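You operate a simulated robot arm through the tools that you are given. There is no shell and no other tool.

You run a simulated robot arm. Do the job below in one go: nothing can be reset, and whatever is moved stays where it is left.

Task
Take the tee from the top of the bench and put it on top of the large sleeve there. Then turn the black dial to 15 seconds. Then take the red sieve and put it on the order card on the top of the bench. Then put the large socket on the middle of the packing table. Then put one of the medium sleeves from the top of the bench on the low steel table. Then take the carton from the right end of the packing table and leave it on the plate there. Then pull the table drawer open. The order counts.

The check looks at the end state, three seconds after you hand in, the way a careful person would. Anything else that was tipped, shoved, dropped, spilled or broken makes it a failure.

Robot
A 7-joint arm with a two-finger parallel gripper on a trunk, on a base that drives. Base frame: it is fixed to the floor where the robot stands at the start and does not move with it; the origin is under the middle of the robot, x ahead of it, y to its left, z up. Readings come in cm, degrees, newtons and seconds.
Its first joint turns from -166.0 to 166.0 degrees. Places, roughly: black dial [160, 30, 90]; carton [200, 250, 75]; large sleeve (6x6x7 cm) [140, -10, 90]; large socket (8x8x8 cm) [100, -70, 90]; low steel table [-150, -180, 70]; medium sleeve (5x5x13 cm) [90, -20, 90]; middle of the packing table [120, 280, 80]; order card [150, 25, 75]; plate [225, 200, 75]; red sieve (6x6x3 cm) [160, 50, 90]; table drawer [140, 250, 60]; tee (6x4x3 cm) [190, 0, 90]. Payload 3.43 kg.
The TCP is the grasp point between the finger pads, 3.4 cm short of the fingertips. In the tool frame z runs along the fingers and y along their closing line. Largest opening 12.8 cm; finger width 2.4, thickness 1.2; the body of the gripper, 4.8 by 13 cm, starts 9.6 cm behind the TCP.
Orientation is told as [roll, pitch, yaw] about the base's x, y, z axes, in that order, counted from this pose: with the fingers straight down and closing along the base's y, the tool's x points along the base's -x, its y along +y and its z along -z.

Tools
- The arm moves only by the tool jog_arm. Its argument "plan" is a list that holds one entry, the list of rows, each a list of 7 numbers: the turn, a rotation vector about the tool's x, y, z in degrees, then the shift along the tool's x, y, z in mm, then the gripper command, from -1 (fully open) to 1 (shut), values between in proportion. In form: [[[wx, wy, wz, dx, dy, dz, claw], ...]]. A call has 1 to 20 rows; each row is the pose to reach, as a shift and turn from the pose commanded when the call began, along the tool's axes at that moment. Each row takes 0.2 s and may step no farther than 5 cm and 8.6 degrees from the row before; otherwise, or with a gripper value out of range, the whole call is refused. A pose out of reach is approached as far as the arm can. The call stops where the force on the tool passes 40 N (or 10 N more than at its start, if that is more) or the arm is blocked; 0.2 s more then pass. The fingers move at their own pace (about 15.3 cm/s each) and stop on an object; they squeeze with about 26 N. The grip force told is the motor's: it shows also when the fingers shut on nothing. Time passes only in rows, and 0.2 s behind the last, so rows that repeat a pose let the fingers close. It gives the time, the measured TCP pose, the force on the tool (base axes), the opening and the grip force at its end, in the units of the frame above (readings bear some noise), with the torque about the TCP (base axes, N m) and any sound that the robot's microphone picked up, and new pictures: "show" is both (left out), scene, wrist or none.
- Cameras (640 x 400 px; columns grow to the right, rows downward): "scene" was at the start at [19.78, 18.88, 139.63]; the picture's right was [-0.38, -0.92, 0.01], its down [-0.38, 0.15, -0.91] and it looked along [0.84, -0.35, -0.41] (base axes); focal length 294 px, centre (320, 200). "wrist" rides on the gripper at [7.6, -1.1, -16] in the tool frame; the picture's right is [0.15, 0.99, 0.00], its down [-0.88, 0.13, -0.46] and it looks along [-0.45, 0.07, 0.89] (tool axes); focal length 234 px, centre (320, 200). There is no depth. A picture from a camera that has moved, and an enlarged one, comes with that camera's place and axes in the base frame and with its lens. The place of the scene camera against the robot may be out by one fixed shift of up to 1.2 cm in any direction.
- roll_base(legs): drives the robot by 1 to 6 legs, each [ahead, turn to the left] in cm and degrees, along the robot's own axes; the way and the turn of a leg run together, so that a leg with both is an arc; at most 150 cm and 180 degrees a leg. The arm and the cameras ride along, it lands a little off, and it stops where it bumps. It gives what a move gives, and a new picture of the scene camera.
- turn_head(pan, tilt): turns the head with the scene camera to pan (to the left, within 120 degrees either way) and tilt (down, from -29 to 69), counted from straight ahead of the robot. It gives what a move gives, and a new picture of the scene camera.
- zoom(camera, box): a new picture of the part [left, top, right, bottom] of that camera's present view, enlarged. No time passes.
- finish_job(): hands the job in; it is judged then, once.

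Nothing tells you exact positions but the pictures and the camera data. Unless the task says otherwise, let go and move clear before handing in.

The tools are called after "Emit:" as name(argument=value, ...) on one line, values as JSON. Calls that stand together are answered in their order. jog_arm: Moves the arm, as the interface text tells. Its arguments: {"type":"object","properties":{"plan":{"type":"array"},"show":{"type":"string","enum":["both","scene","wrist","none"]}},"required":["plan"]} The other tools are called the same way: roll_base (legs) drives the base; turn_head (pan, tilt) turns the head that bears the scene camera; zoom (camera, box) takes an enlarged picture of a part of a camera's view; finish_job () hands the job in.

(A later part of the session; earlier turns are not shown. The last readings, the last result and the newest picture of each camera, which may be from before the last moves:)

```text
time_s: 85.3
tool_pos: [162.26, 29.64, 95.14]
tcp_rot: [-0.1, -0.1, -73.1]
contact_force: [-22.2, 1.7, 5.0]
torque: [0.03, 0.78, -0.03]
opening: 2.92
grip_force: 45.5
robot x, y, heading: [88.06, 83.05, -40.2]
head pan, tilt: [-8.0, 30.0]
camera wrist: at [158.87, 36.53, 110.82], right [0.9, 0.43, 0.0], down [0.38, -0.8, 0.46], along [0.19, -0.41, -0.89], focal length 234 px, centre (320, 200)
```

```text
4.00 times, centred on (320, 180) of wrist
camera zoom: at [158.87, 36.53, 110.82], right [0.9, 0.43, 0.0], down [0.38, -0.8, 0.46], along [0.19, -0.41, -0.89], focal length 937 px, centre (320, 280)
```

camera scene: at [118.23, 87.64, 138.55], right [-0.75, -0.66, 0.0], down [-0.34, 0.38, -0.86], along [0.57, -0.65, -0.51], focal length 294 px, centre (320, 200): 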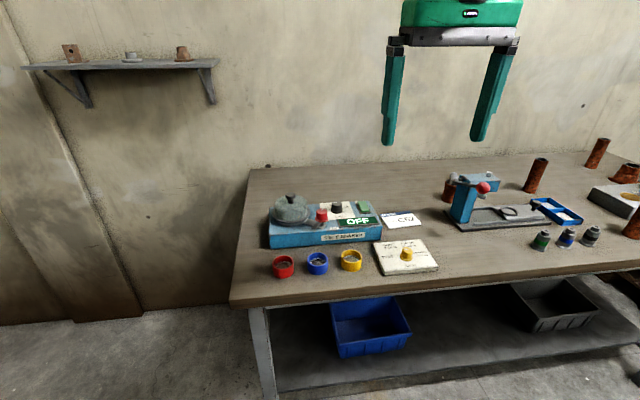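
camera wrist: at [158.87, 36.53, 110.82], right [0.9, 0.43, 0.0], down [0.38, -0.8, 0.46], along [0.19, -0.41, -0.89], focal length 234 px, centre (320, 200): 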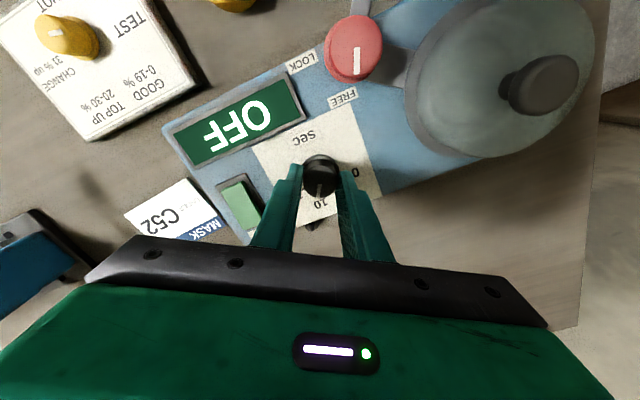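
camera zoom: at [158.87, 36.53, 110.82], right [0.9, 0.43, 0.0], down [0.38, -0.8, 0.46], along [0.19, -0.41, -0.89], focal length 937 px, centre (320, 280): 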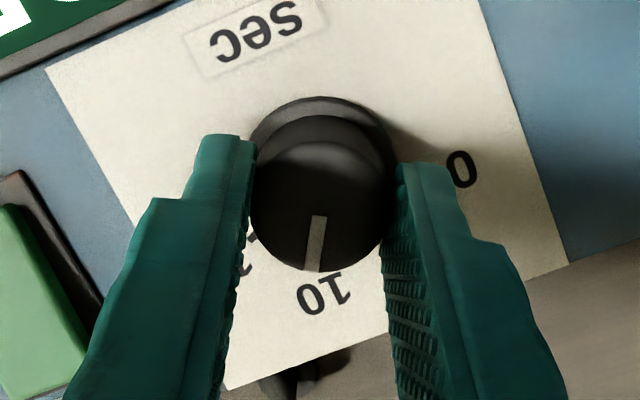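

About 100° done, with the pointer just past 10. I'll shift slightly to relieve the side load and turn the remaining 36°.

Emit:
jog_arm(plan=[[[0, 0, 3, 1, -2.8, 0, 1], [0, 0, 10, 1, -2.8, 0, 1], [0, 0, 18, 1, -2.8, 0, 1], [0, 0, 26, 1, -2.8, 0, 1], [0, 0, 32, 1, -2.8, 0, 1], [0, 0, 36, 1, -2.8, 0, 1], [0, 0, 36, 1, -2.8, 0, 1]]], show="wrist")

Emit:
zoom(camera="wrist", box=[260, 130, 380, 230])

```text
time_s: 86.9
tool_pos: [162.13, 29.61, 94.97]
tcp_rot: [-0.2, 0.0, -108.8]
contact_force: [-0.3, 0.4, -4.2]
torque: [0.15, 0.01, 0.01]
opening: 2.9
grip_force: 45.2
robot x, y, heading: [88.48, 83.94, -40.6]
head pan, tilt: [-8.0, 30.0]
camera wrist: at [163.54, 37.14, 110.82], right [0.98, -0.18, 0.0], down [-0.16, -0.88, 0.46], along [-0.09, -0.45, -0.89], focal length 234 px, centre (320, 200)
```

wrist: 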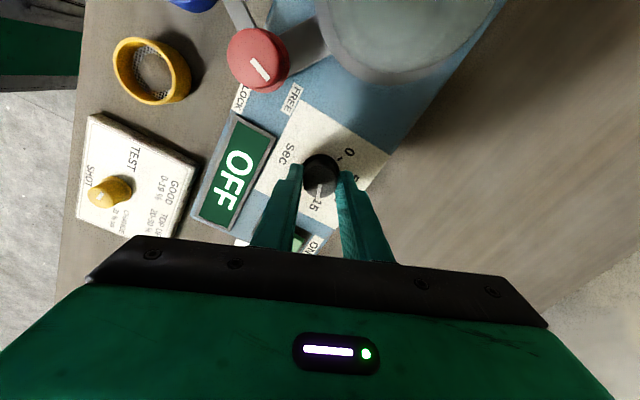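

```text
4.00 times, centred on (320, 180) of wrist
camera zoom: at [163.54, 37.14, 110.82], right [0.98, -0.18, 0.0], down [-0.16, -0.88, 0.46], along [-0.09, -0.45, -0.89], focal length 937 px, centre (320, 280)
```

zoom: 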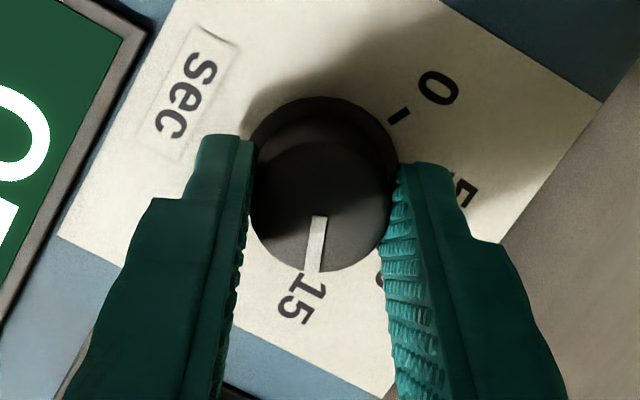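

The pointer is at 15 with almost no side load. I'll release, rise straight up, and verify from above.

Emit:
jog_arm(plan=[[[0, 0, 0, 0, 0, 0, 0.4], [0, 0, 0, 0, 0, 0, 0.1], [0, 0, 0, 0, 0, 0, 0.1], [0, 0, 0, 0, 0, -30, 0.1], [0, 0, 0, 0, 0, -70, 0.1], [0, 0, 0, 0, 0, -110, 0.1], [0, 0, 0, 0, 0, -110, 0.1]]], show="wrist")

Emit:
zoom(camera="wrist", box=[260, 110, 380, 210])

```text
time_s: 88.5
tool_pos: [161.64, 29.59, 106.33]
tcp_rot: [0.0, -0.1, -108.9]
contact_force: [-0.6, 0.5, 0.2]
torque: [0.0, 0.04, 0.0]
opening: 5.76
grip_force: 0.1
robot x, y, heading: [88.57, 83.8, -40.6]
head pan, tilt: [-8.0, 30.0]
camera wrist: at [163.1, 37.03, 122.09], right [0.98, -0.18, 0.0], down [-0.16, -0.88, 0.46], along [-0.08, -0.45, -0.89], focal length 234 px, centre (320, 200)
```

wrist: 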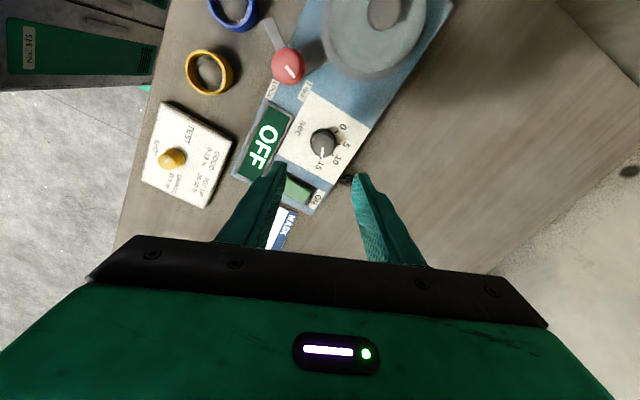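

```text
4.00 times, centred on (320, 160) of wrist
camera zoom: at [163.1, 37.03, 122.09], right [0.98, -0.18, 0.0], down [-0.16, -0.88, 0.46], along [-0.08, -0.45, -0.89], focal length 937 px, centre (320, 360)
```

zoom: 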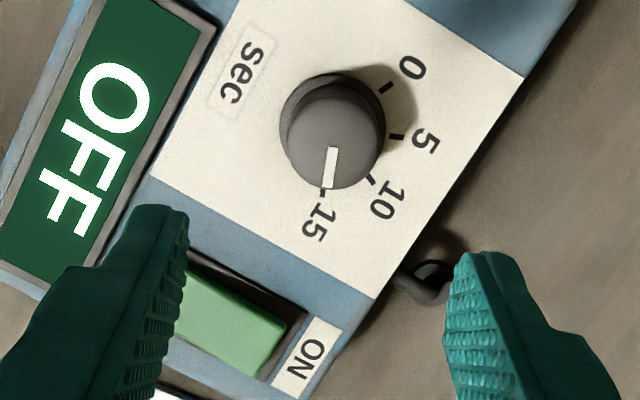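

The dial reads 15 and the pointer lines up with the tick. Next is the red sieve near (159.6, 53): I'll move over it with the fingers set to close front-to-back, clear of the blue sieve.

Emit:
jog_arm(plan=[[[0, 0, 0, 0, 0, -30, 0.1], [0, 0, 0, 20, -9, -50, 0.1], [0, 0, 4, 60, -27, -50, -0.1], [0, 0, 8, 100, -45, -50, -0.25], [0, 0, 12, 140, -62, -50, -0.25], [0, 0, 16, 180, -80, -50, -0.25], [0, 0, 21, 217, -96, -40, -0.25], [0, 0, 21, 217, -96, -40, -0.25]]], show="wrist")

Emit:
zoom(camera="wrist", box=[240, 70, 400, 210])

```text
time_s: 90.3
tool_pos: [160.03, 53.28, 109.91]
tcp_rot: [0.0, -0.1, -129.9]
contact_force: [0.2, -0.8, 0.1]
torque: [0.02, -0.03, 0.02]
opening: 8.01
grip_force: 0.0
robot x, y, heading: [88.3, 84.11, -40.9]
head pan, tilt: [-8.0, 30.0]
camera wrist: at [164.04, 59.74, 125.81], right [0.85, -0.52, 0.0], down [-0.46, -0.76, 0.46], along [-0.24, -0.39, -0.89], focal length 234 px, centre (320, 200)
```

wrist: 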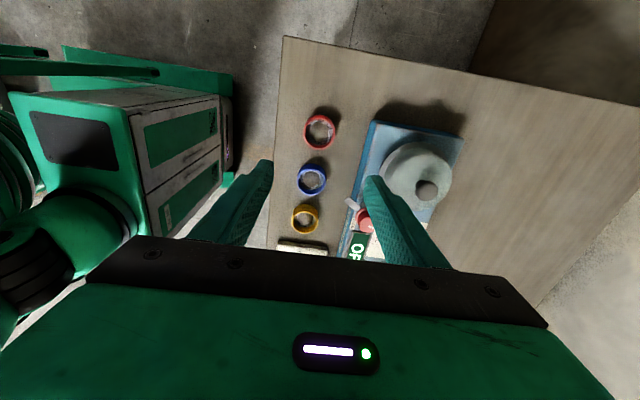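

```text
2.86 times, centred on (320, 140) of wrist
camera zoom: at [164.04, 59.74, 125.81], right [0.85, -0.52, 0.0], down [-0.46, -0.76, 0.46], along [-0.24, -0.39, -0.89], focal length 669 px, centre (320, 371)
```

zoom: 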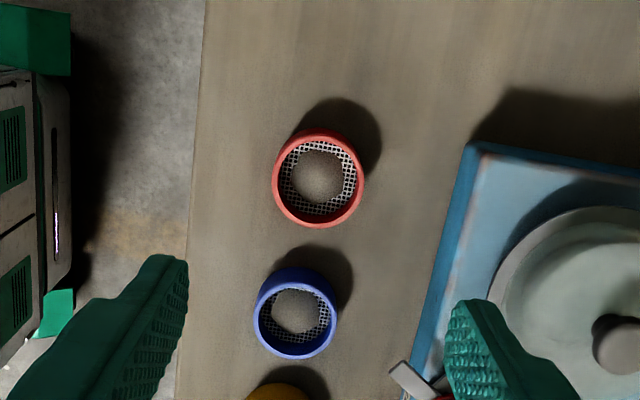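

The red sieve is directly under the tool. I'll descend partway with the opening reduced to 7 cm and check.

Emit:
jog_arm(plan=[[[0, 0, 0, 1, 0, 45, -0.1], [0, 0, 0, 1, 0, 90, -0.1], [0, 0, 0, 1, 0, 130, -0.1], [0, 0, 0, 1, 0, 160, -0.1], [0, 0, 0, 1, 0, 160, -0.1]]], show="wrist")

Emit:
zoom(camera="wrist", box=[240, 90, 400, 230])

```text
time_s: 91.5
tool_pos: [159.74, 53.28, 93.94]
tcp_rot: [0.0, -0.2, -129.9]
contact_force: [-0.7, 0.8, 0.9]
torque: [0.0, 0.06, 0.0]
opening: 7.05
grip_force: 0.0
robot x, y, heading: [88.19, 83.65, -40.6]
head pan, tilt: [-8.0, 30.0]
camera wrist: at [163.75, 59.75, 109.8], right [0.85, -0.52, 0.0], down [-0.46, -0.76, 0.46], along [-0.24, -0.39, -0.89], focal length 234 px, centre (320, 200)
```

wrist: 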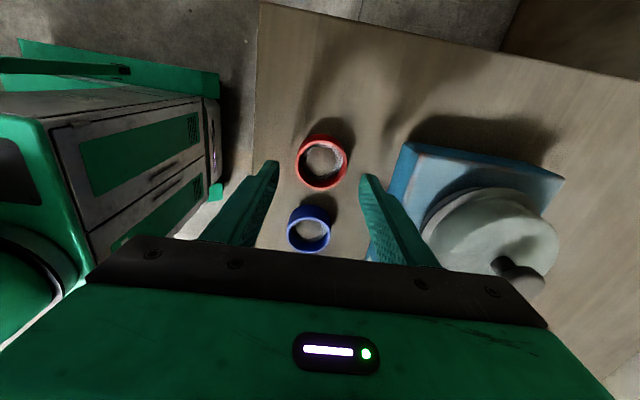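

```text
2.86 times, centred on (320, 160) of wrist
camera zoom: at [163.75, 59.75, 109.8], right [0.85, -0.52, 0.0], down [-0.46, -0.76, 0.46], along [-0.24, -0.39, -0.89], focal length 669 px, centre (320, 314)
```

zoom: 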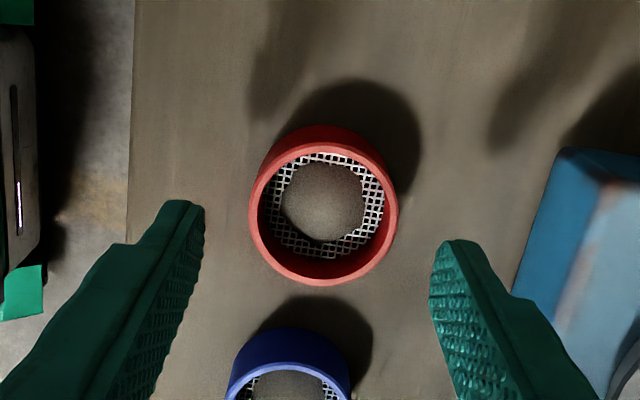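

The sieve is slightly off-centre (about 3 mm along x, 2 mm along y). I'll correct, descend to table height and close on it.

Emit:
jog_arm(plan=[[[0, 0, 0, 3, 1.8, 20, -0.1], [0, 0, 0, 3, 1.8, 40, -0.1], [0, 0, 0, 3, 1.8, 50, -0.1], [0, 0, 0, 3, 1.8, 50, 0.05], [0, 0, 0, 3, 1.8, 50, 0.12], [0, 0, 0, 3, 1.8, 50, 0.18], [0, 0, 0, 3, 1.8, 50, 0.25], [0, 0, 0, 3, 1.8, 50, 1], [0, 0, 0, 3, 1.8, 50, 1]]], show="wrist")

```text
time_s: 93.5
tool_pos: [160.29, 53.37, 89.02]
tcp_rot: [0.0, -0.2, -129.9]
contact_force: [-0.9, -0.5, 0.0]
torque: [0.0, -0.01, -0.02]
opening: 5.18
grip_force: 26.5
robot x, y, heading: [88.46, 83.67, -40.7]
head pan, tilt: [-8.0, 30.0]
camera wrist: at [164.25, 59.92, 104.87], right [0.85, -0.52, 0.0], down [-0.46, -0.76, 0.46], along [-0.24, -0.39, -0.89], focal length 234 px, centre (320, 200)
```

wrist: 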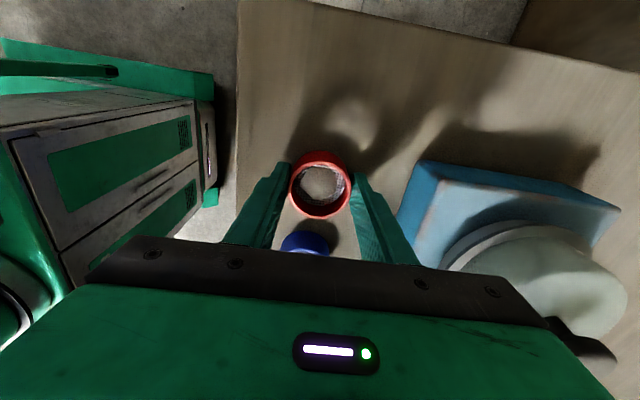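

The sieve is gripped. I'll lift it level, carry it high over the shaker, and stop short of the order card to look.

Emit:
jog_arm(plan=[[[0, 0, 0, 0, 0, -30, 1], [0, 0, 0, 0, 0, -75, 1], [0, 0, 0, 0, 0, -120, 1], [0, 0, 0, 0, 0, -165, 1], [0, 0, 0, 0, 0, -210, 1], [0, 0, 0, -35, 16, -230, 1], [0, 0, 0, -75, 34, -230, 1], [0, 0, 0, -115, 52, -230, 1], [0, 0, 0, -155, 70, -230, 1], [0, 0, 0, -195, 88, -230, 1], [0, 0, 0, -235, 107, -230, 1], [0, 0, 0, -275, 125, -230, 1], [0, 0, 0, -300, 140, -230, 1], [0, 0, 0, -300, 140, -230, 1]]], show="both")

```text
time_s: 96.5
tool_pos: [152.13, 21.43, 112.01]
tcp_rot: [-0.1, -0.1, -129.8]
contact_force: [-0.8, 0.1, -0.6]
torque: [-0.02, 0.02, 0.01]
opening: 5.15
grip_force: 25.8
robot x, y, heading: [88.33, 84.13, -40.7]
head pan, tilt: [-8.0, 30.0]
camera scene: at [118.24, 87.64, 138.55], right [-0.75, -0.66, 0.0], down [-0.34, 0.38, -0.86], along [0.57, -0.65, -0.51], focal length 294 px, centre (320, 200)
camera wrist: at [156.13, 27.94, 127.78], right [0.85, -0.52, 0.0], down [-0.46, -0.76, 0.46], along [-0.24, -0.39, -0.89], focal length 234 px, centre (320, 200)
```

scene: 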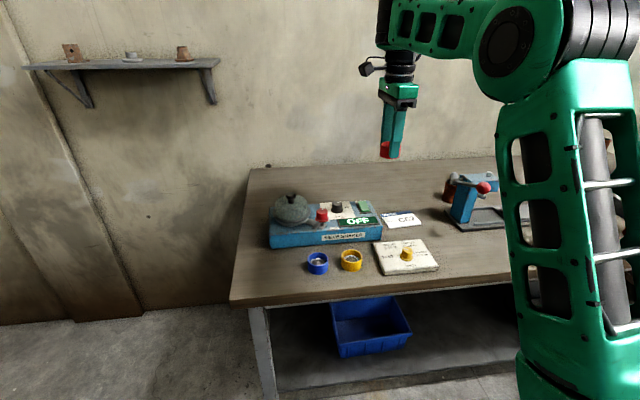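
wrist: 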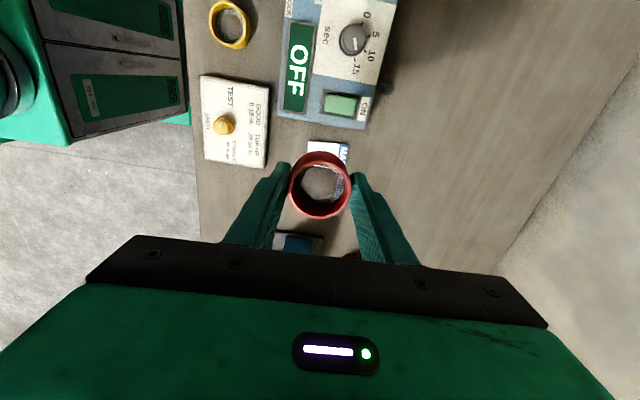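

The card's centre is at about (149.3, 14.2), just ahead of the sieve. I'll move over it and lower partway.

Emit:
jog_arm(plan=[[[0, 0, 0, -38, 12, 0, 1], [0, 0, 0, -75, 24, 0, 1], [0, 0, 0, -75, 24, 45, 1], [0, 0, 0, -75, 24, 90, 1], [0, 0, 0, -75, 24, 130, 1], [0, 0, 0, -75, 24, 170, 1], [0, 0, 0, -75, 24, 170, 1]]], show="both")

Emit:
zoom(camera="scene", box=[340, 150, 480, 260])

Emit:
zoom(camera="wrist", box=[240, 90, 400, 230])

```text
time_s: 98.1
tool_pos: [148.96, 14.27, 94.81]
tcp_rot: [-0.1, 0.0, -129.8]
contact_force: [0.6, -0.3, -0.8]
torque: [-0.01, -0.03, -0.01]
opening: 5.14
grip_force: 25.6
robot x, y, heading: [88.05, 83.51, -40.6]
head pan, tilt: [-8.0, 30.0]
camera scene: at [118.24, 87.64, 138.55], right [-0.75, -0.66, 0.0], down [-0.34, 0.38, -0.86], along [0.57, -0.65, -0.51], focal length 294 px, centre (320, 200)
camera wrist: at [152.83, 20.71, 110.74], right [0.85, -0.52, 0.0], down [-0.46, -0.76, 0.46], along [-0.24, -0.39, -0.89], focal length 234 px, centre (320, 200)
```

scene: 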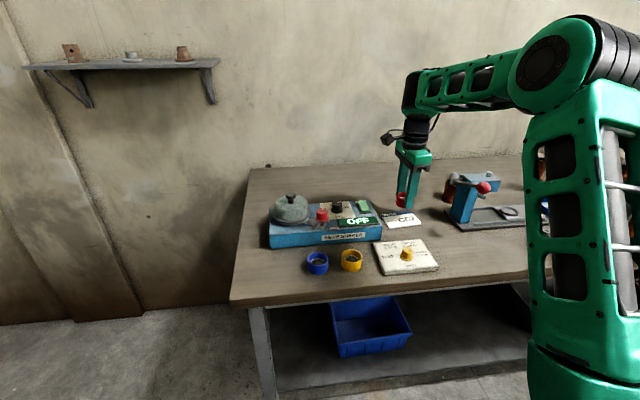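
wrist: 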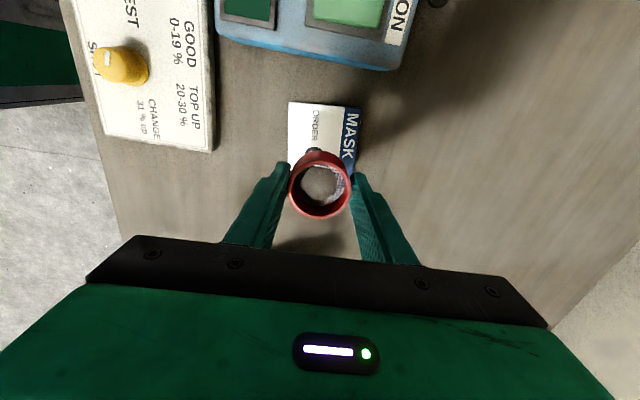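

```text
3.64 times, centred on (410, 205) of scene
camera zoom: at [118.24, 87.64, 138.55], right [-0.75, -0.66, 0.0], down [-0.34, 0.38, -0.86], along [0.57, -0.65, -0.51], focal length 1070 px, centre (-7, 182)
```

zoom: 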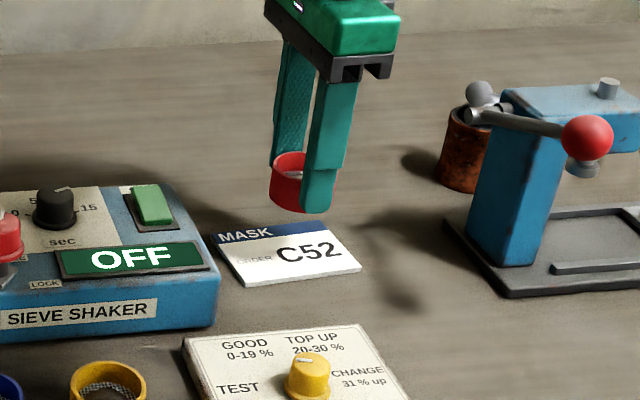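

```text
2.86 times, centred on (320, 160) of wrist
camera zoom: at [152.83, 20.71, 110.74], right [0.85, -0.52, 0.0], down [-0.46, -0.76, 0.46], along [-0.24, -0.39, -0.89], focal length 669 px, centre (320, 314)
```

zoom: 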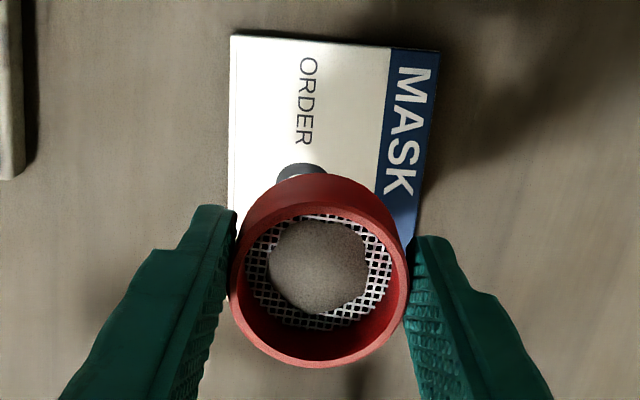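

The sieve is above the card within a few millimetres of its centre. I'll correct slightly and lower to just above the card.

Emit:
jog_arm(plan=[[[0, 0, 0, 1.5, 2.5, 20, 1], [0, 0, 0, 1.5, 2.5, 38, 1], [0, 0, 0, 1.5, 2.5, 50, 1], [0, 0, 0, 1.5, 2.5, 50, 1]]], show="none")

Emit:
jog_arm(plan=[[[0, 0, 0, 0, 0, 2, 1], [0, 0, 0, 0, 0, 4, 1], [0, 0, 0, 0, 0, 4, 1]]], show="none")

```text
time_s: 99.1
tool_pos: [149.12, 14.27, 89.87]
tcp_rot: [-0.1, -0.1, -129.8]
contact_force: [0.2, -0.1, -0.9]
torque: [-0.01, 0.03, 0.03]
opening: 5.15
grip_force: 25.9
robot x, y, heading: [88.38, 83.7, -40.4]
head pan, tilt: [-8.0, 30.0]
```

```text
time_s: 99.9
tool_pos: [149.17, 14.24, 89.72]
tcp_rot: [0.1, -0.1, -129.9]
contact_force: [1.9, -0.8, 5.9]
torque: [-0.03, -0.04, -0.01]
opening: 5.14
grip_force: 26.1
robot x, y, heading: [87.94, 83.57, -40.6]
head pan, tilt: [-8.0, 30.0]
```

Light contact with the card (about 6 N). I'll release slowly and lift away.

Emit:
jog_arm(plan=[[[0, 0, 0, 0, 0, 3, 0.15], [0, 0, 0, 0, 0, 3, 0.05], [0, 0, 0, 0, 0, 3, -0.1], [0, 0, 0, 0, 0, 3, -0.1], [0, 0, 0, 0, 0, -30, -0.1], [0, 0, 0, 0, 0, -75, -0.1], [0, 0, 0, 0, 0, -120, -0.1], [0, 0, 0, 0, 0, -165, -0.1], [0, 0, 0, 0, 0, -210, -0.1], [0, 0, 0, 0, 0, -250, -0.1], [0, 0, 0, 0, 0, -250, -0.1]]], show="both")

Emit:
zoom(camera="wrist", box=[240, 80, 400, 200])

Emit:
zoom(camera="scene", box=[340, 150, 480, 260])

```text
time_s: 102.3
tool_pos: [149.1, 14.24, 114.73]
tcp_rot: [-0.1, -0.1, -129.8]
contact_force: [0.4, -0.4, -0.1]
torque: [0.02, -0.02, -0.02]
opening: 7.07
grip_force: 0.0
robot x, y, heading: [88.31, 83.73, -40.8]
head pan, tilt: [-8.0, 30.0]
camera scene: at [118.24, 87.63, 138.55], right [-0.75, -0.66, 0.0], down [-0.34, 0.38, -0.86], along [0.57, -0.65, -0.51], focal length 294 px, centre (320, 200)
camera wrist: at [153.09, 20.79, 130.52], right [0.85, -0.52, 0.0], down [-0.46, -0.76, 0.46], along [-0.24, -0.39, -0.89], focal length 234 px, centre (320, 200)
```

scene: 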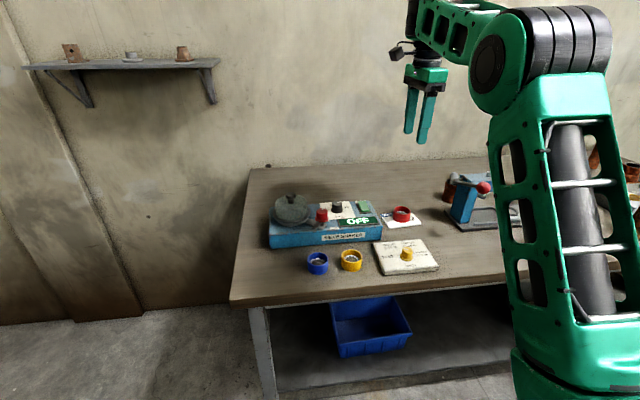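
wrist: 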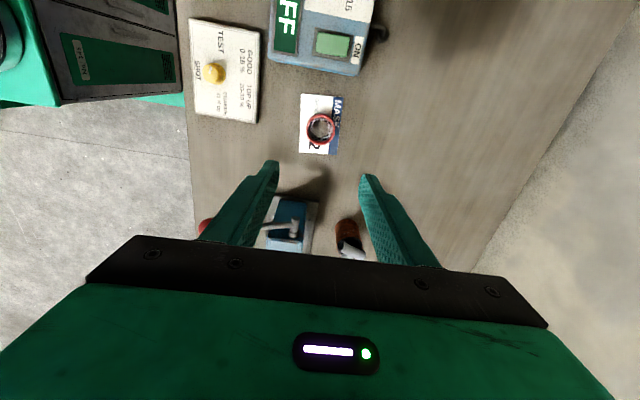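

```text
3.33 times, centred on (320, 140) of wrist
camera zoom: at [153.09, 20.79, 130.52], right [0.85, -0.52, 0.0], down [-0.46, -0.76, 0.46], along [-0.24, -0.39, -0.89], focal length 781 px, centre (320, 400)
```

zoom: 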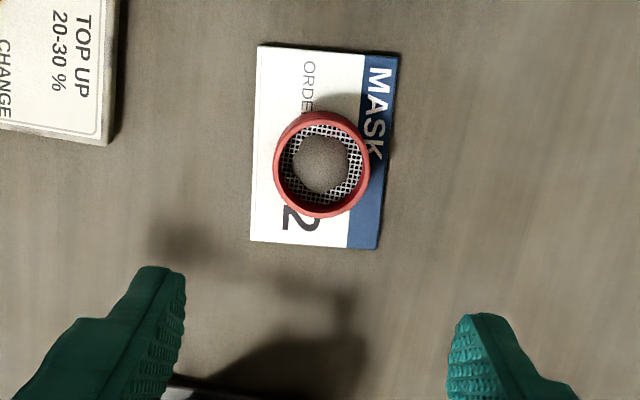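

```text
3.64 times, centred on (410, 205) of scene
camera zoom: at [118.24, 87.63, 138.55], right [-0.75, -0.66, 0.0], down [-0.34, 0.38, -0.86], along [0.57, -0.65, -0.51], focal length 1070 px, centre (-7, 182)
```

zoom: 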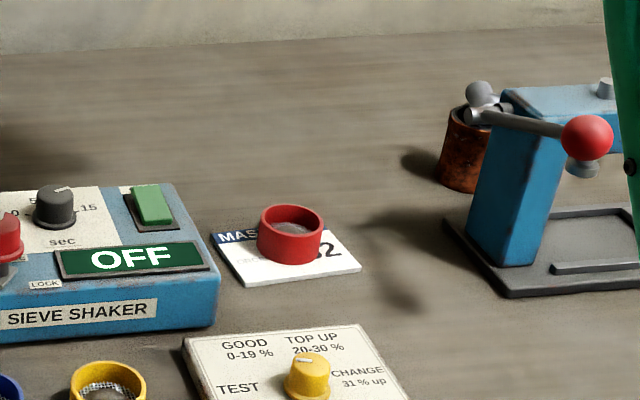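

The red sieve is on the order card and the tee is still in place. Next comes the large socket at the right end of the bench: I'll fold the arm and drive there.

Emit:
jog_arm(plan=[[[0, 0, 0, 0, 0, -40, -0.1], [0, 0, -7, 15, -25, -70, -0.5], [0, 0, -14, 30, -50, -90, -1], [0, 0, -21, 50, -80, -105, -1], [0, 0, -28, 70, -115, -115, -1], [0, 0, -36, 90, -150, -120, -1], [0, 0, -44, 110, -185, -120, -1], [0, 0, -52, 130, -220, -120, -1], [0, 0, -60, 150, -255, -120, -1], [0, 0, -68, 170, -285, -120, -1], [0, 0, -76, 187, -311, -120, -1], [0, 0, -84, 187, -311, -120, -1], [0, 0, -90, 187, -311, -120, -1], [0, 0, -90, 187, -311, -120, -1]]], show="none")

Emit:
roll_base(legs=[[0, -90], [108, 0], [0, 90]])

Emit:
turn_head(pan=-5, tilt=32)

```text
time_s: 105.3
tool_pos: [137.4, 48.49, 126.53]
tcp_rot: [0.0, 0.0, -39.8]
contact_force: [0.0, -0.6, -0.5]
torque: [0.03, -0.01, 0.03]
opening: 12.8
grip_force: 0.1
robot x, y, heading: [88.2, 84.1, -40.6]
head pan, tilt: [-8.0, 30.0]
```

```text
time_s: 119.9
tool_pos: [64.84, -36.1, 126.63]
tcp_rot: [-0.1, 0.2, -38.3]
contact_force: [1.2, -0.4, 0.2]
torque: [-0.01, -0.03, 0.01]
opening: 12.82
grip_force: 0.0
robot x, y, heading: [13.7, -3.85, -39.3]
head pan, tilt: [-8.0, 30.0]
camera scene: at [43.34, 0.97, 138.55], right [-0.73, -0.68, 0.0], down [-0.35, 0.37, -0.86], along [0.58, -0.63, -0.51], focal length 294 px, centre (320, 200)
```

scene: 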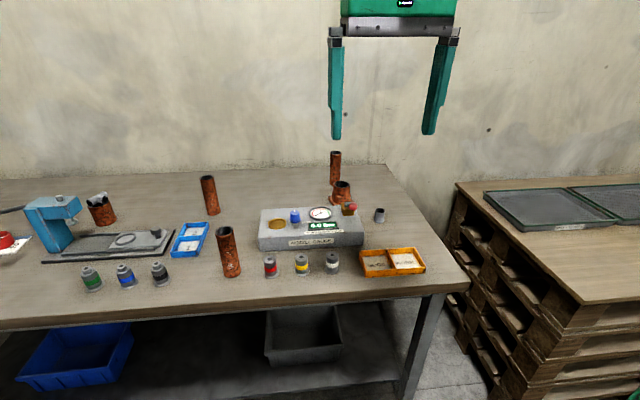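

```text
time_s: 120.5
tool_pos: [63.57, -35.06, 127.26]
tcp_rot: [0.0, -0.7, -38.3]
contact_force: [0.3, -0.3, 0.0]
torque: [0.0, 0.0, 0.03]
opening: 12.81
grip_force: 0.0
robot x, y, heading: [13.62, -3.78, -39.4]
head pan, tilt: [-5.0, 32.0]
camera scene: at [43.62, 1.37, 138.23], right [-0.7, -0.72, 0.0], down [-0.39, 0.38, -0.84], along [0.6, -0.59, -0.54], focal length 294 px, centre (320, 200)
```

scene: 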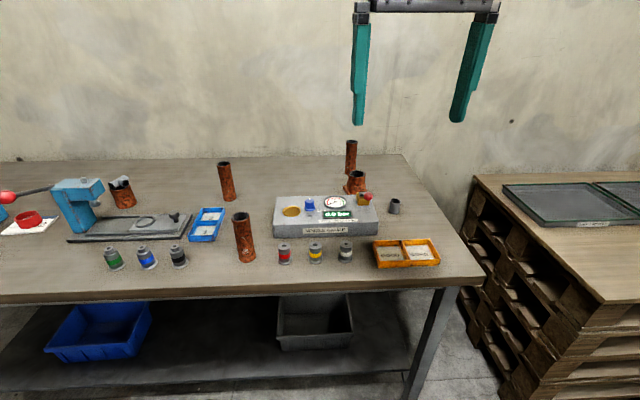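

Emit:
zoom(camera="scene", box=[300, 130, 420, 230])

Emit:
zoom(camera="scene", box=[80, 160, 180, 230])

```text
4.00 times, centred on (360, 180) of scene
camera zoom: at [43.62, 1.37, 138.23], right [-0.7, -0.72, 0.0], down [-0.39, 0.38, -0.84], along [0.6, -0.59, -0.54], focal length 1177 px, centre (160, 280)
```

zoom: 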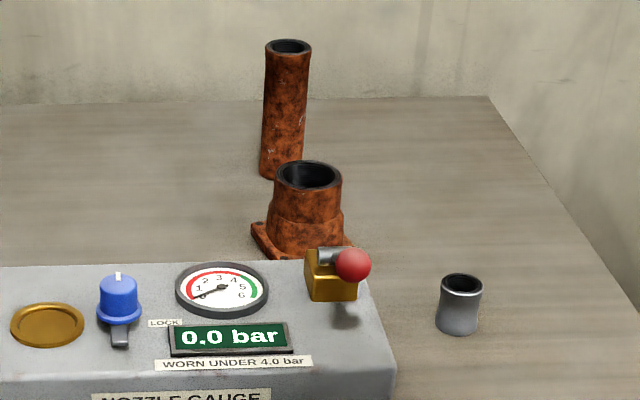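

```text
5.71 times, centred on (130, 195) of scene
camera zoom: at [43.62, 1.37, 138.23], right [-0.7, -0.72, 0.0], down [-0.39, 0.38, -0.84], along [0.6, -0.59, -0.54], focal length 1681 px, centre (1406, 229)
```

zoom: 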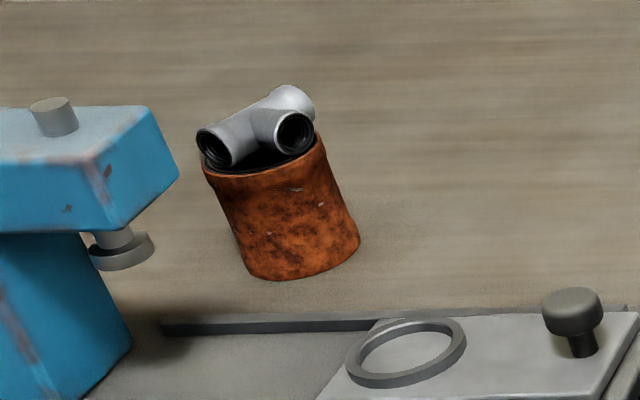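

I'm opposite the gauge, with the flanged large socket behind it at about (98.6, -70). The tee still rests on the sleeve. I'll drive 20 cm closer and bring the wrist over the socket.

Emit:
roll_base(legs=[[20, 0]])

Emit:
jog_arm(plan=[[[0, 0.7, 0, -30, 0, 30, -0.6], [0, 0.7, 0, -60, 0, 60, -0.6], [0, 0.7, 0, -95, -5, 85, -0.6], [0, 0.7, 0, -130, -10, 105, -0.6], [0, 0.7, 0, -160, -15, 120, -0.6], [0, 0.7, 0, -185, -20, 120, -0.6], [0, 0.7, 0, -185, -20, 120, -0.6]]], show="wrist")

```text
time_s: 122.2
tool_pos: [79.83, -47.82, 127.16]
tcp_rot: [-0.1, -0.6, -38.0]
contact_force: [-0.4, -0.5, -0.8]
torque: [0.0, -0.01, 0.0]
opening: 12.79
grip_force: 0.0
robot x, y, heading: [29.65, -16.99, -38.7]
head pan, tilt: [-5.0, 32.0]
camera scene: at [59.62, -11.46, 138.23], right [-0.69, -0.72, 0.0], down [-0.39, 0.37, -0.84], along [0.61, -0.58, -0.54], focal length 294 px, centre (320, 200)
```

scene: 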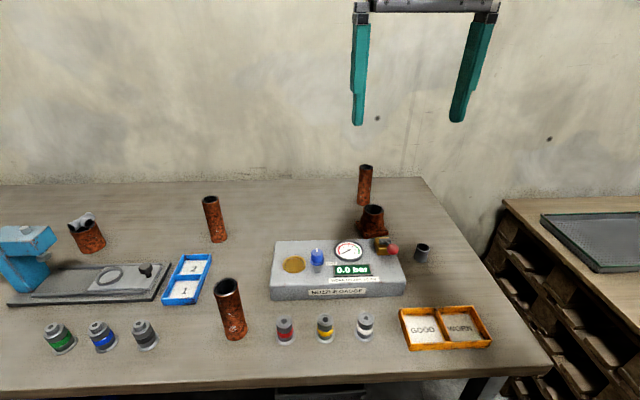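

```text
time_s: 123.8
tool_pos: [92.23, -60.27, 116.29]
tcp_rot: [-0.1, -0.7, -38.1]
contact_force: [-0.4, 0.1, 0.0]
torque: [0.02, 0.0, 0.0]
opening: 10.24
grip_force: 0.0
robot x, y, heading: [29.47, -16.67, -38.5]
head pan, tilt: [-5.0, 32.0]
camera wrist: at [85.31, -56.37, 132.03], right [0.49, 0.87, 0.0], down [0.77, -0.44, 0.47], along [0.4, -0.23, -0.88], focal length 234 px, centre (320, 200)
```

wrist: 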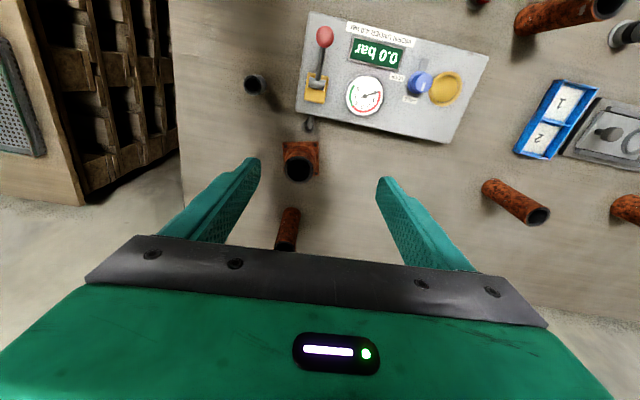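

Emit:
zoom(camera="wrist", box=[240, 100, 380, 260])

```text
2.50 times, centred on (310, 180) of wrist
camera zoom: at [85.31, -56.37, 132.03], right [0.49, 0.87, 0.0], down [0.77, -0.44, 0.47], along [0.4, -0.23, -0.88], focal length 585 px, centre (345, 250)
```

zoom: 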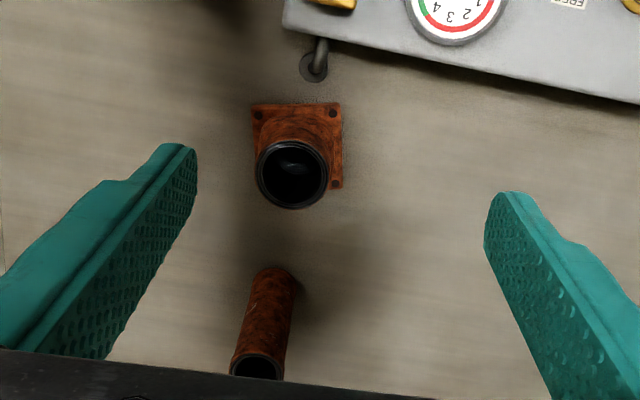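

The socket has a square flange with a 5.3 cm barrel, and its axis is 7 cm ahead and 2.7 cm to the right of the tool. I'll move over it and descend partway.

Emit:
jog_arm(plan=[[[0, 0.4, 0, -35, -13, 10, -0.4], [0, 0.7, 0, -69, -27, 30, -0.4], [0, 0.7, 0, -69, -27, 70, -0.4], [0, 0.7, 0, -69, -27, 110, -0.4], [0, 0.7, 0, -69, -27, 145, -0.4], [0, 0.7, 0, -69, -27, 145, -0.4]]], show="wrist")

Emit:
zoom(camera="wrist", box=[240, 90, 400, 230])

```text
time_s: 125.2
tool_pos: [96.08, -66.54, 102.31]
tcp_rot: [-0.1, 0.1, -38.0]
contact_force: [-0.2, -0.3, 0.0]
torque: [0.02, -0.01, -0.02]
opening: 8.98
grip_force: 0.1
robot x, y, heading: [29.51, -17.06, -38.7]
head pan, tilt: [-5.0, 32.0]
camera wrist: at [89.34, -62.76, 118.15], right [0.49, 0.87, 0.0], down [0.77, -0.44, 0.46], along [0.4, -0.23, -0.89], focal length 234 px, centre (320, 200)
```

wrist: 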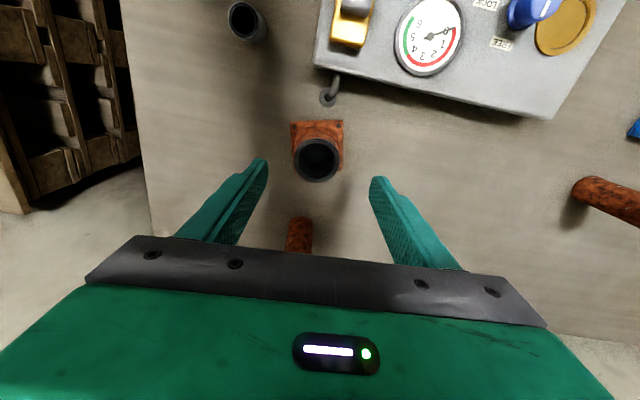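

```text
2.86 times, centred on (320, 160) of wrist
camera zoom: at [89.34, -62.76, 118.15], right [0.49, 0.87, 0.0], down [0.77, -0.44, 0.46], along [0.4, -0.23, -0.89], focal length 669 px, centre (320, 314)
```

zoom: 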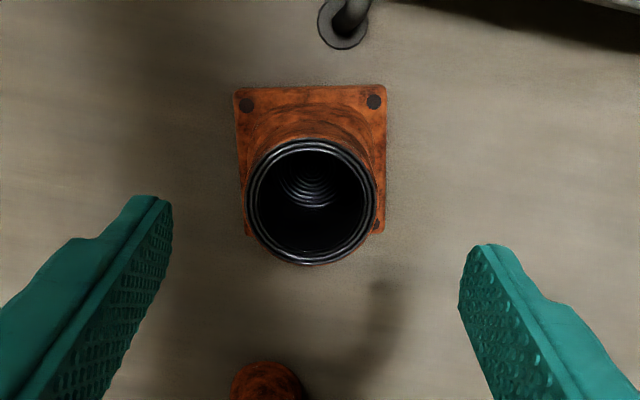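

The socket's axis is about 5 mm ahead of centre. I'll correct, descend so the fingertips sit above the flange, and close on the barrel.

Emit:
jog_arm(plan=[[[0, 0, 0, -4.8, -2.2, 35, -0.4], [0, 0, 0, -4.8, -2.2, 75, -0.4], [0, 0, 0, -4.8, -2.2, 107, -0.4], [0, 0, 0, -4.8, -2.2, 107, -0.1], [0, 0, 0, -4.8, -2.2, 107, 0.05], [0, 0, 0, -4.8, -2.2, 107, 0.15], [0, 0, 0, -4.8, -2.2, 107, 0.2], [0, 0, 0, -4.8, -2.2, 107, 1], [0, 0, 0, -4.8, -2.2, 107, 1]]], show="both")

```text
time_s: 127.2
tool_pos: [96.25, -67.09, 91.43]
tcp_rot: [-0.1, 0.0, -38.1]
contact_force: [0.8, 1.8, -0.4]
torque: [0.0, -0.05, 0.15]
opening: 6.07
grip_force: 25.7
robot x, y, heading: [29.44, -17.01, -38.6]
head pan, tilt: [-5.0, 32.0]
camera scene: at [59.64, -11.47, 138.23], right [-0.69, -0.72, 0.0], down [-0.39, 0.37, -0.84], along [0.61, -0.58, -0.54], focal length 294 px, centre (320, 200)
camera wrist: at [89.6, -63.25, 107.32], right [0.49, 0.87, 0.0], down [0.77, -0.44, 0.46], along [0.4, -0.23, -0.89], focal length 234 px, centre (320, 200)
```

scene: 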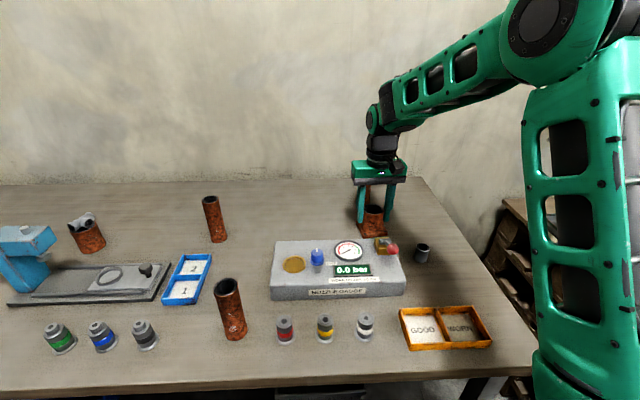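
wrist: 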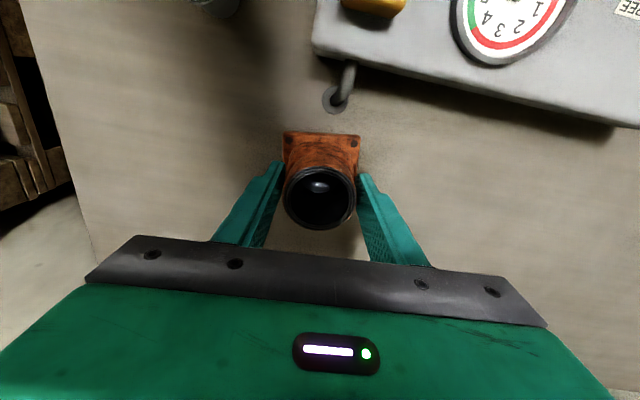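

The socket's barrel is gripped at 6.1 cm. I'll lift it straight up and verify the hold.

Emit:
jog_arm(plan=[[[0, 0, 0, 0, 0, -15, 1], [0, 0, 0, 0, 0, -40, 1], [0, 0, 0, 0, 0, -80, 1], [0, 0, 0, 0, 0, -120, 1], [0, 0, 0, 0, 0, -160, 1], [0, 0, 0, 0, 0, -200, 1], [0, 0, 0, 0, 0, -200, 1]]], show="both")

```text
time_s: 128.8
tool_pos: [96.37, -66.71, 111.47]
tcp_rot: [-0.1, 0.0, -38.0]
contact_force: [0.5, 0.0, -9.4]
torque: [-0.01, 0.05, -0.02]
opening: 5.8
grip_force: 26.0
robot x, y, heading: [29.93, -16.56, -39.0]
head pan, tilt: [-5.0, 32.0]
camera scene: at [59.66, -11.49, 138.23], right [-0.69, -0.72, 0.0], down [-0.39, 0.37, -0.84], along [0.61, -0.58, -0.54], focal length 294 px, centre (320, 200)
camera wrist: at [89.57, -63.05, 127.35], right [0.49, 0.87, 0.0], down [0.77, -0.44, 0.46], along [0.39, -0.23, -0.89], focal length 234 px, centre (320, 200)
```

scene: 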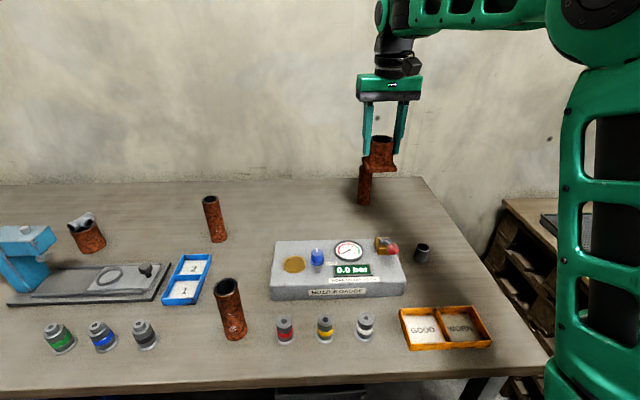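
wrist: 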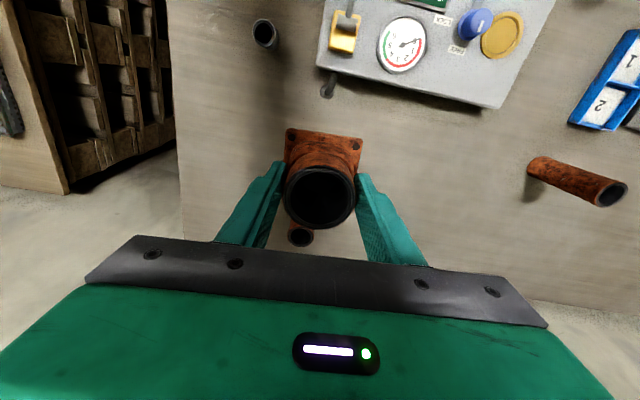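

The socket is lifted (about 9 N) with only a slight settling in the grip. I'll raise and retract smoothly, and check that the grip stays steady.

Emit:
jog_arm(plan=[[[0, 0, 0, 0, 0, -25, 1], [0, 0, 0, 0, 0, -50, 1], [0, 0, 0, 15, 0, -75, 1], [0, 0, 0, 40, 0, -95, 1], [0, 0, 0, 70, 0, -110, 1], [0, 0, 0, 100, 5, -115, 1], [0, 0, 0, 130, 10, -115, 1], [0, 0, 0, 160, 15, -115, 1], [0, 0, 0, 185, 20, -115, 1], [0, 0, 0, 205, 20, -115, 1], [0, 0, 0, 215, 20, -115, 1], [0, 0, 0, 215, 20, -115, 1]]], show="wrist")

```text
time_s: 131.4
tool_pos: [80.57, -52.04, 122.7]
tcp_rot: [-0.2, 0.0, -38.0]
contact_force: [0.0, -0.1, -11.0]
torque: [0.01, -0.02, -0.02]
opening: 5.8
grip_force: 26.4
robot x, y, heading: [29.34, -16.75, -38.6]
head pan, tilt: [-5.0, 32.0]
camera wrist: at [73.93, -48.14, 138.58], right [0.49, 0.87, 0.0], down [0.78, -0.44, 0.46], along [0.39, -0.23, -0.89], focal length 234 px, centre (320, 200)
```

wrist: 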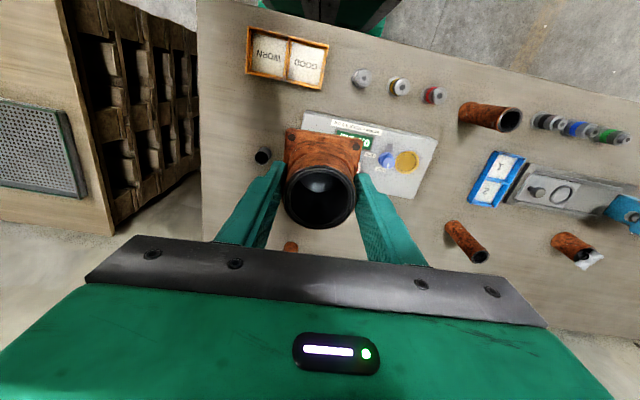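

The grip is stable. I'll back away from the bench, turn left, and drive along the aisle toward the packing table.

Emit:
roll_base(legs=[[-16, 0], [0, 89], [130, 0]])

Emit:
turn_head(pan=15, tilt=22)

```text
time_s: 143.4
tool_pos: [138.87, 143.22, 122.81]
tcp_rot: [-0.1, 0.0, 49.5]
contact_force: [1.2, 0.0, -10.0]
torque: [0.01, 0.04, 0.02]
opening: 5.82
grip_force: 25.8
robot x, y, heading: [101.77, 94.05, 48.7]
head pan, tilt: [-5.0, 32.0]
camera scene: at [97.88, 123.72, 138.23], right [0.69, -0.72, 0.0], down [-0.39, -0.38, -0.84], along [0.61, 0.58, -0.54], focal length 294 px, centre (320, 200)
```

scene: 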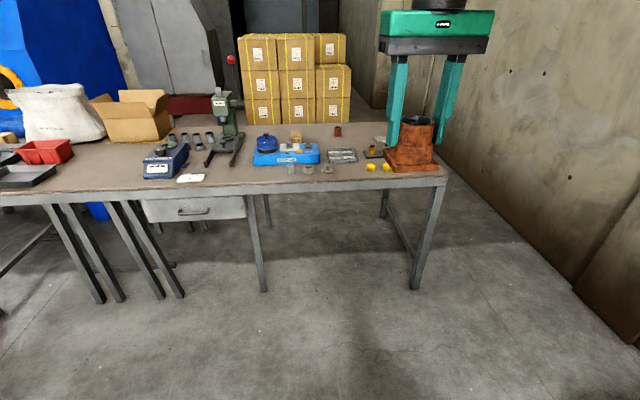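

```text
time_s: 144.3
tool_pos: [137.97, 142.08, 123.44]
tcp_rot: [-0.1, -0.7, 49.3]
contact_force: [0.5, -0.4, -10.8]
torque: [-0.02, 0.01, -0.02]
opening: 5.81
grip_force: 26.2
robot x, y, heading: [101.32, 94.07, 48.5]
head pan, tilt: [15.0, 22.0]
camera scene: at [95.54, 125.86, 139.82], right [0.9, -0.44, 0.0], down [-0.17, -0.35, -0.92], along [0.41, 0.83, -0.39], focal length 294 px, centre (320, 200)
```

scene: 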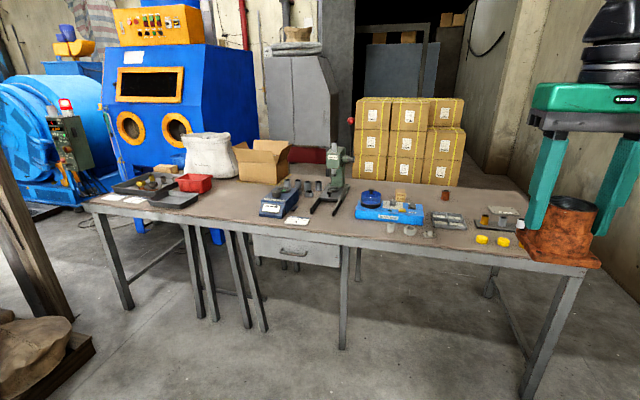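

The packing table is ahead, with a drawer under its middle and many items on it. I'll zoom in to identify the free middle area, the carton and the plate.

Emit:
zoom(camera="scene", box=[70, 130, 310, 280])

Emit:
zoom(camera="scene", box=[240, 130, 480, 280])

Emit:
zoom(camera="scene", box=[380, 170, 540, 270])

```text
2.67 times, centred on (190, 205) of scene
camera zoom: at [95.54, 125.86, 139.82], right [0.9, -0.44, 0.0], down [-0.17, -0.35, -0.92], along [0.41, 0.83, -0.39], focal length 784 px, centre (667, 187)
```

zoom: 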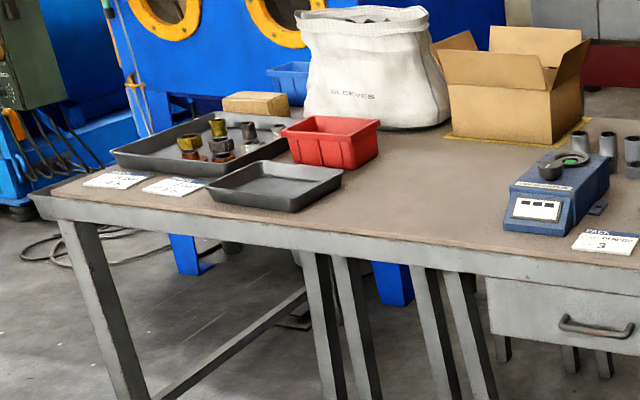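

```text
2.67 times, centred on (360, 205) of scene
camera zoom: at [95.54, 125.86, 139.82], right [0.9, -0.44, 0.0], down [-0.17, -0.35, -0.92], along [0.41, 0.83, -0.39], focal length 784 px, centre (213, 187)
```

zoom: 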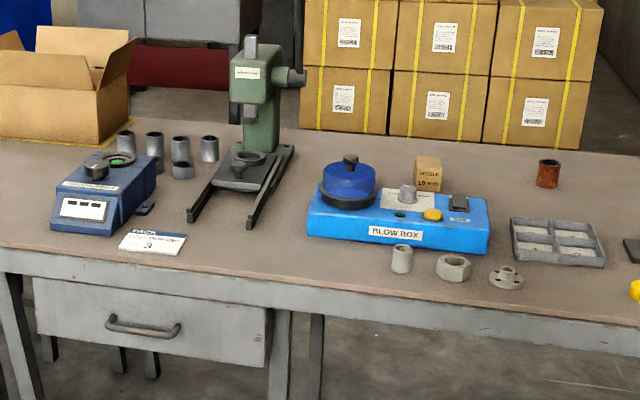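

```text
4.00 times, centred on (460, 220) of scene
camera zoom: at [95.54, 125.86, 139.82], right [0.9, -0.44, 0.0], down [-0.17, -0.35, -0.92], along [0.41, 0.83, -0.39], focal length 1177 px, centre (-240, 120)
```

zoom: 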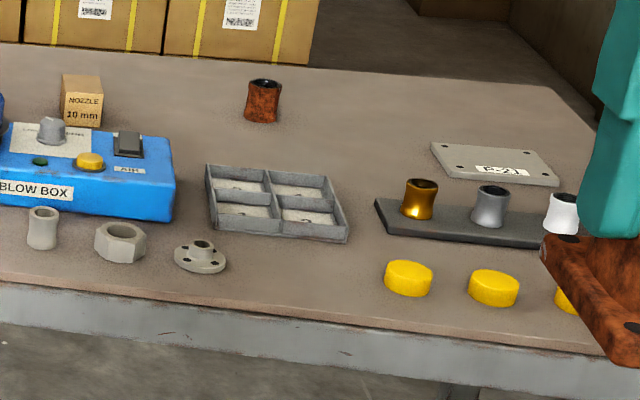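

The small "NOZZLE 10 mm" box is the carton and the flat gray drilled plate is at the right end. The free middle area is between the dark tray and the blue scale, near (118, 278). I'll drive in front of it.

Emit:
roll_base(legs=[[0, 60], [108, 0], [0, -56]])

Emit:
turn_head(pan=0, tilt=32)

```text
time_s: 149.5
tool_pos: [71.69, 165.55, 125.19]
tcp_rot: [-0.2, -2.4, 110.8]
contact_force: [-0.4, 1.3, -10.8]
torque: [-0.07, -0.05, 0.04]
opening: 5.81
grip_force: 25.9
robot x, y, heading: [96.21, 114.03, 112.9]
head pan, tilt: [15.0, 22.0]
stopped in leg 2: the robot was blocked; the commanded pose is now the measured one
camera scene: at [64.81, 122.02, 139.82], right [0.79, 0.61, 0.0], down [0.24, -0.31, -0.92], along [-0.57, 0.73, -0.39], focal length 294 px, centre (320, 200)
```

scene: 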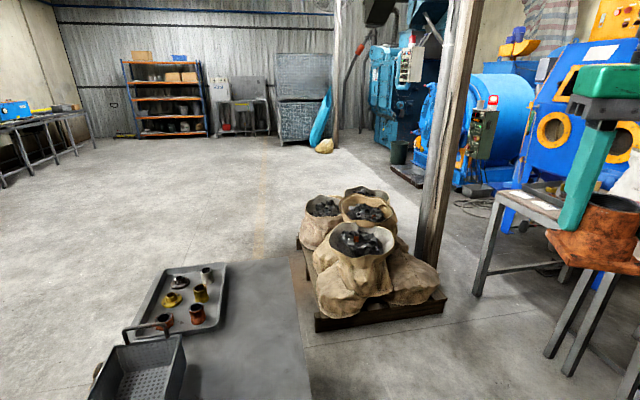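

```text
time_s: 150.3
tool_pos: [71.73, 165.56, 125.07]
tcp_rot: [0.0, -2.4, 110.7]
contact_force: [-0.3, -0.5, -9.9]
torque: [-0.06, -0.01, 0.01]
opening: 5.8
grip_force: 26.4
robot x, y, heading: [95.95, 113.9, 113.0]
head pan, tilt: [0.0, 32.0]
camera scene: at [67.04, 122.95, 138.23], right [0.92, 0.39, 0.0], down [0.21, -0.5, -0.84], along [-0.33, 0.77, -0.54], focal length 294 px, centre (320, 200)
```

scene: 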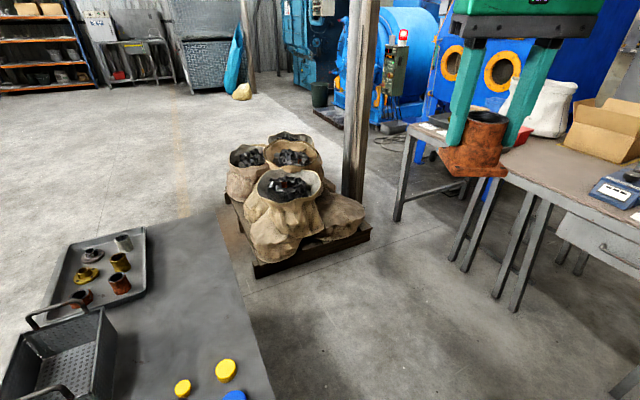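

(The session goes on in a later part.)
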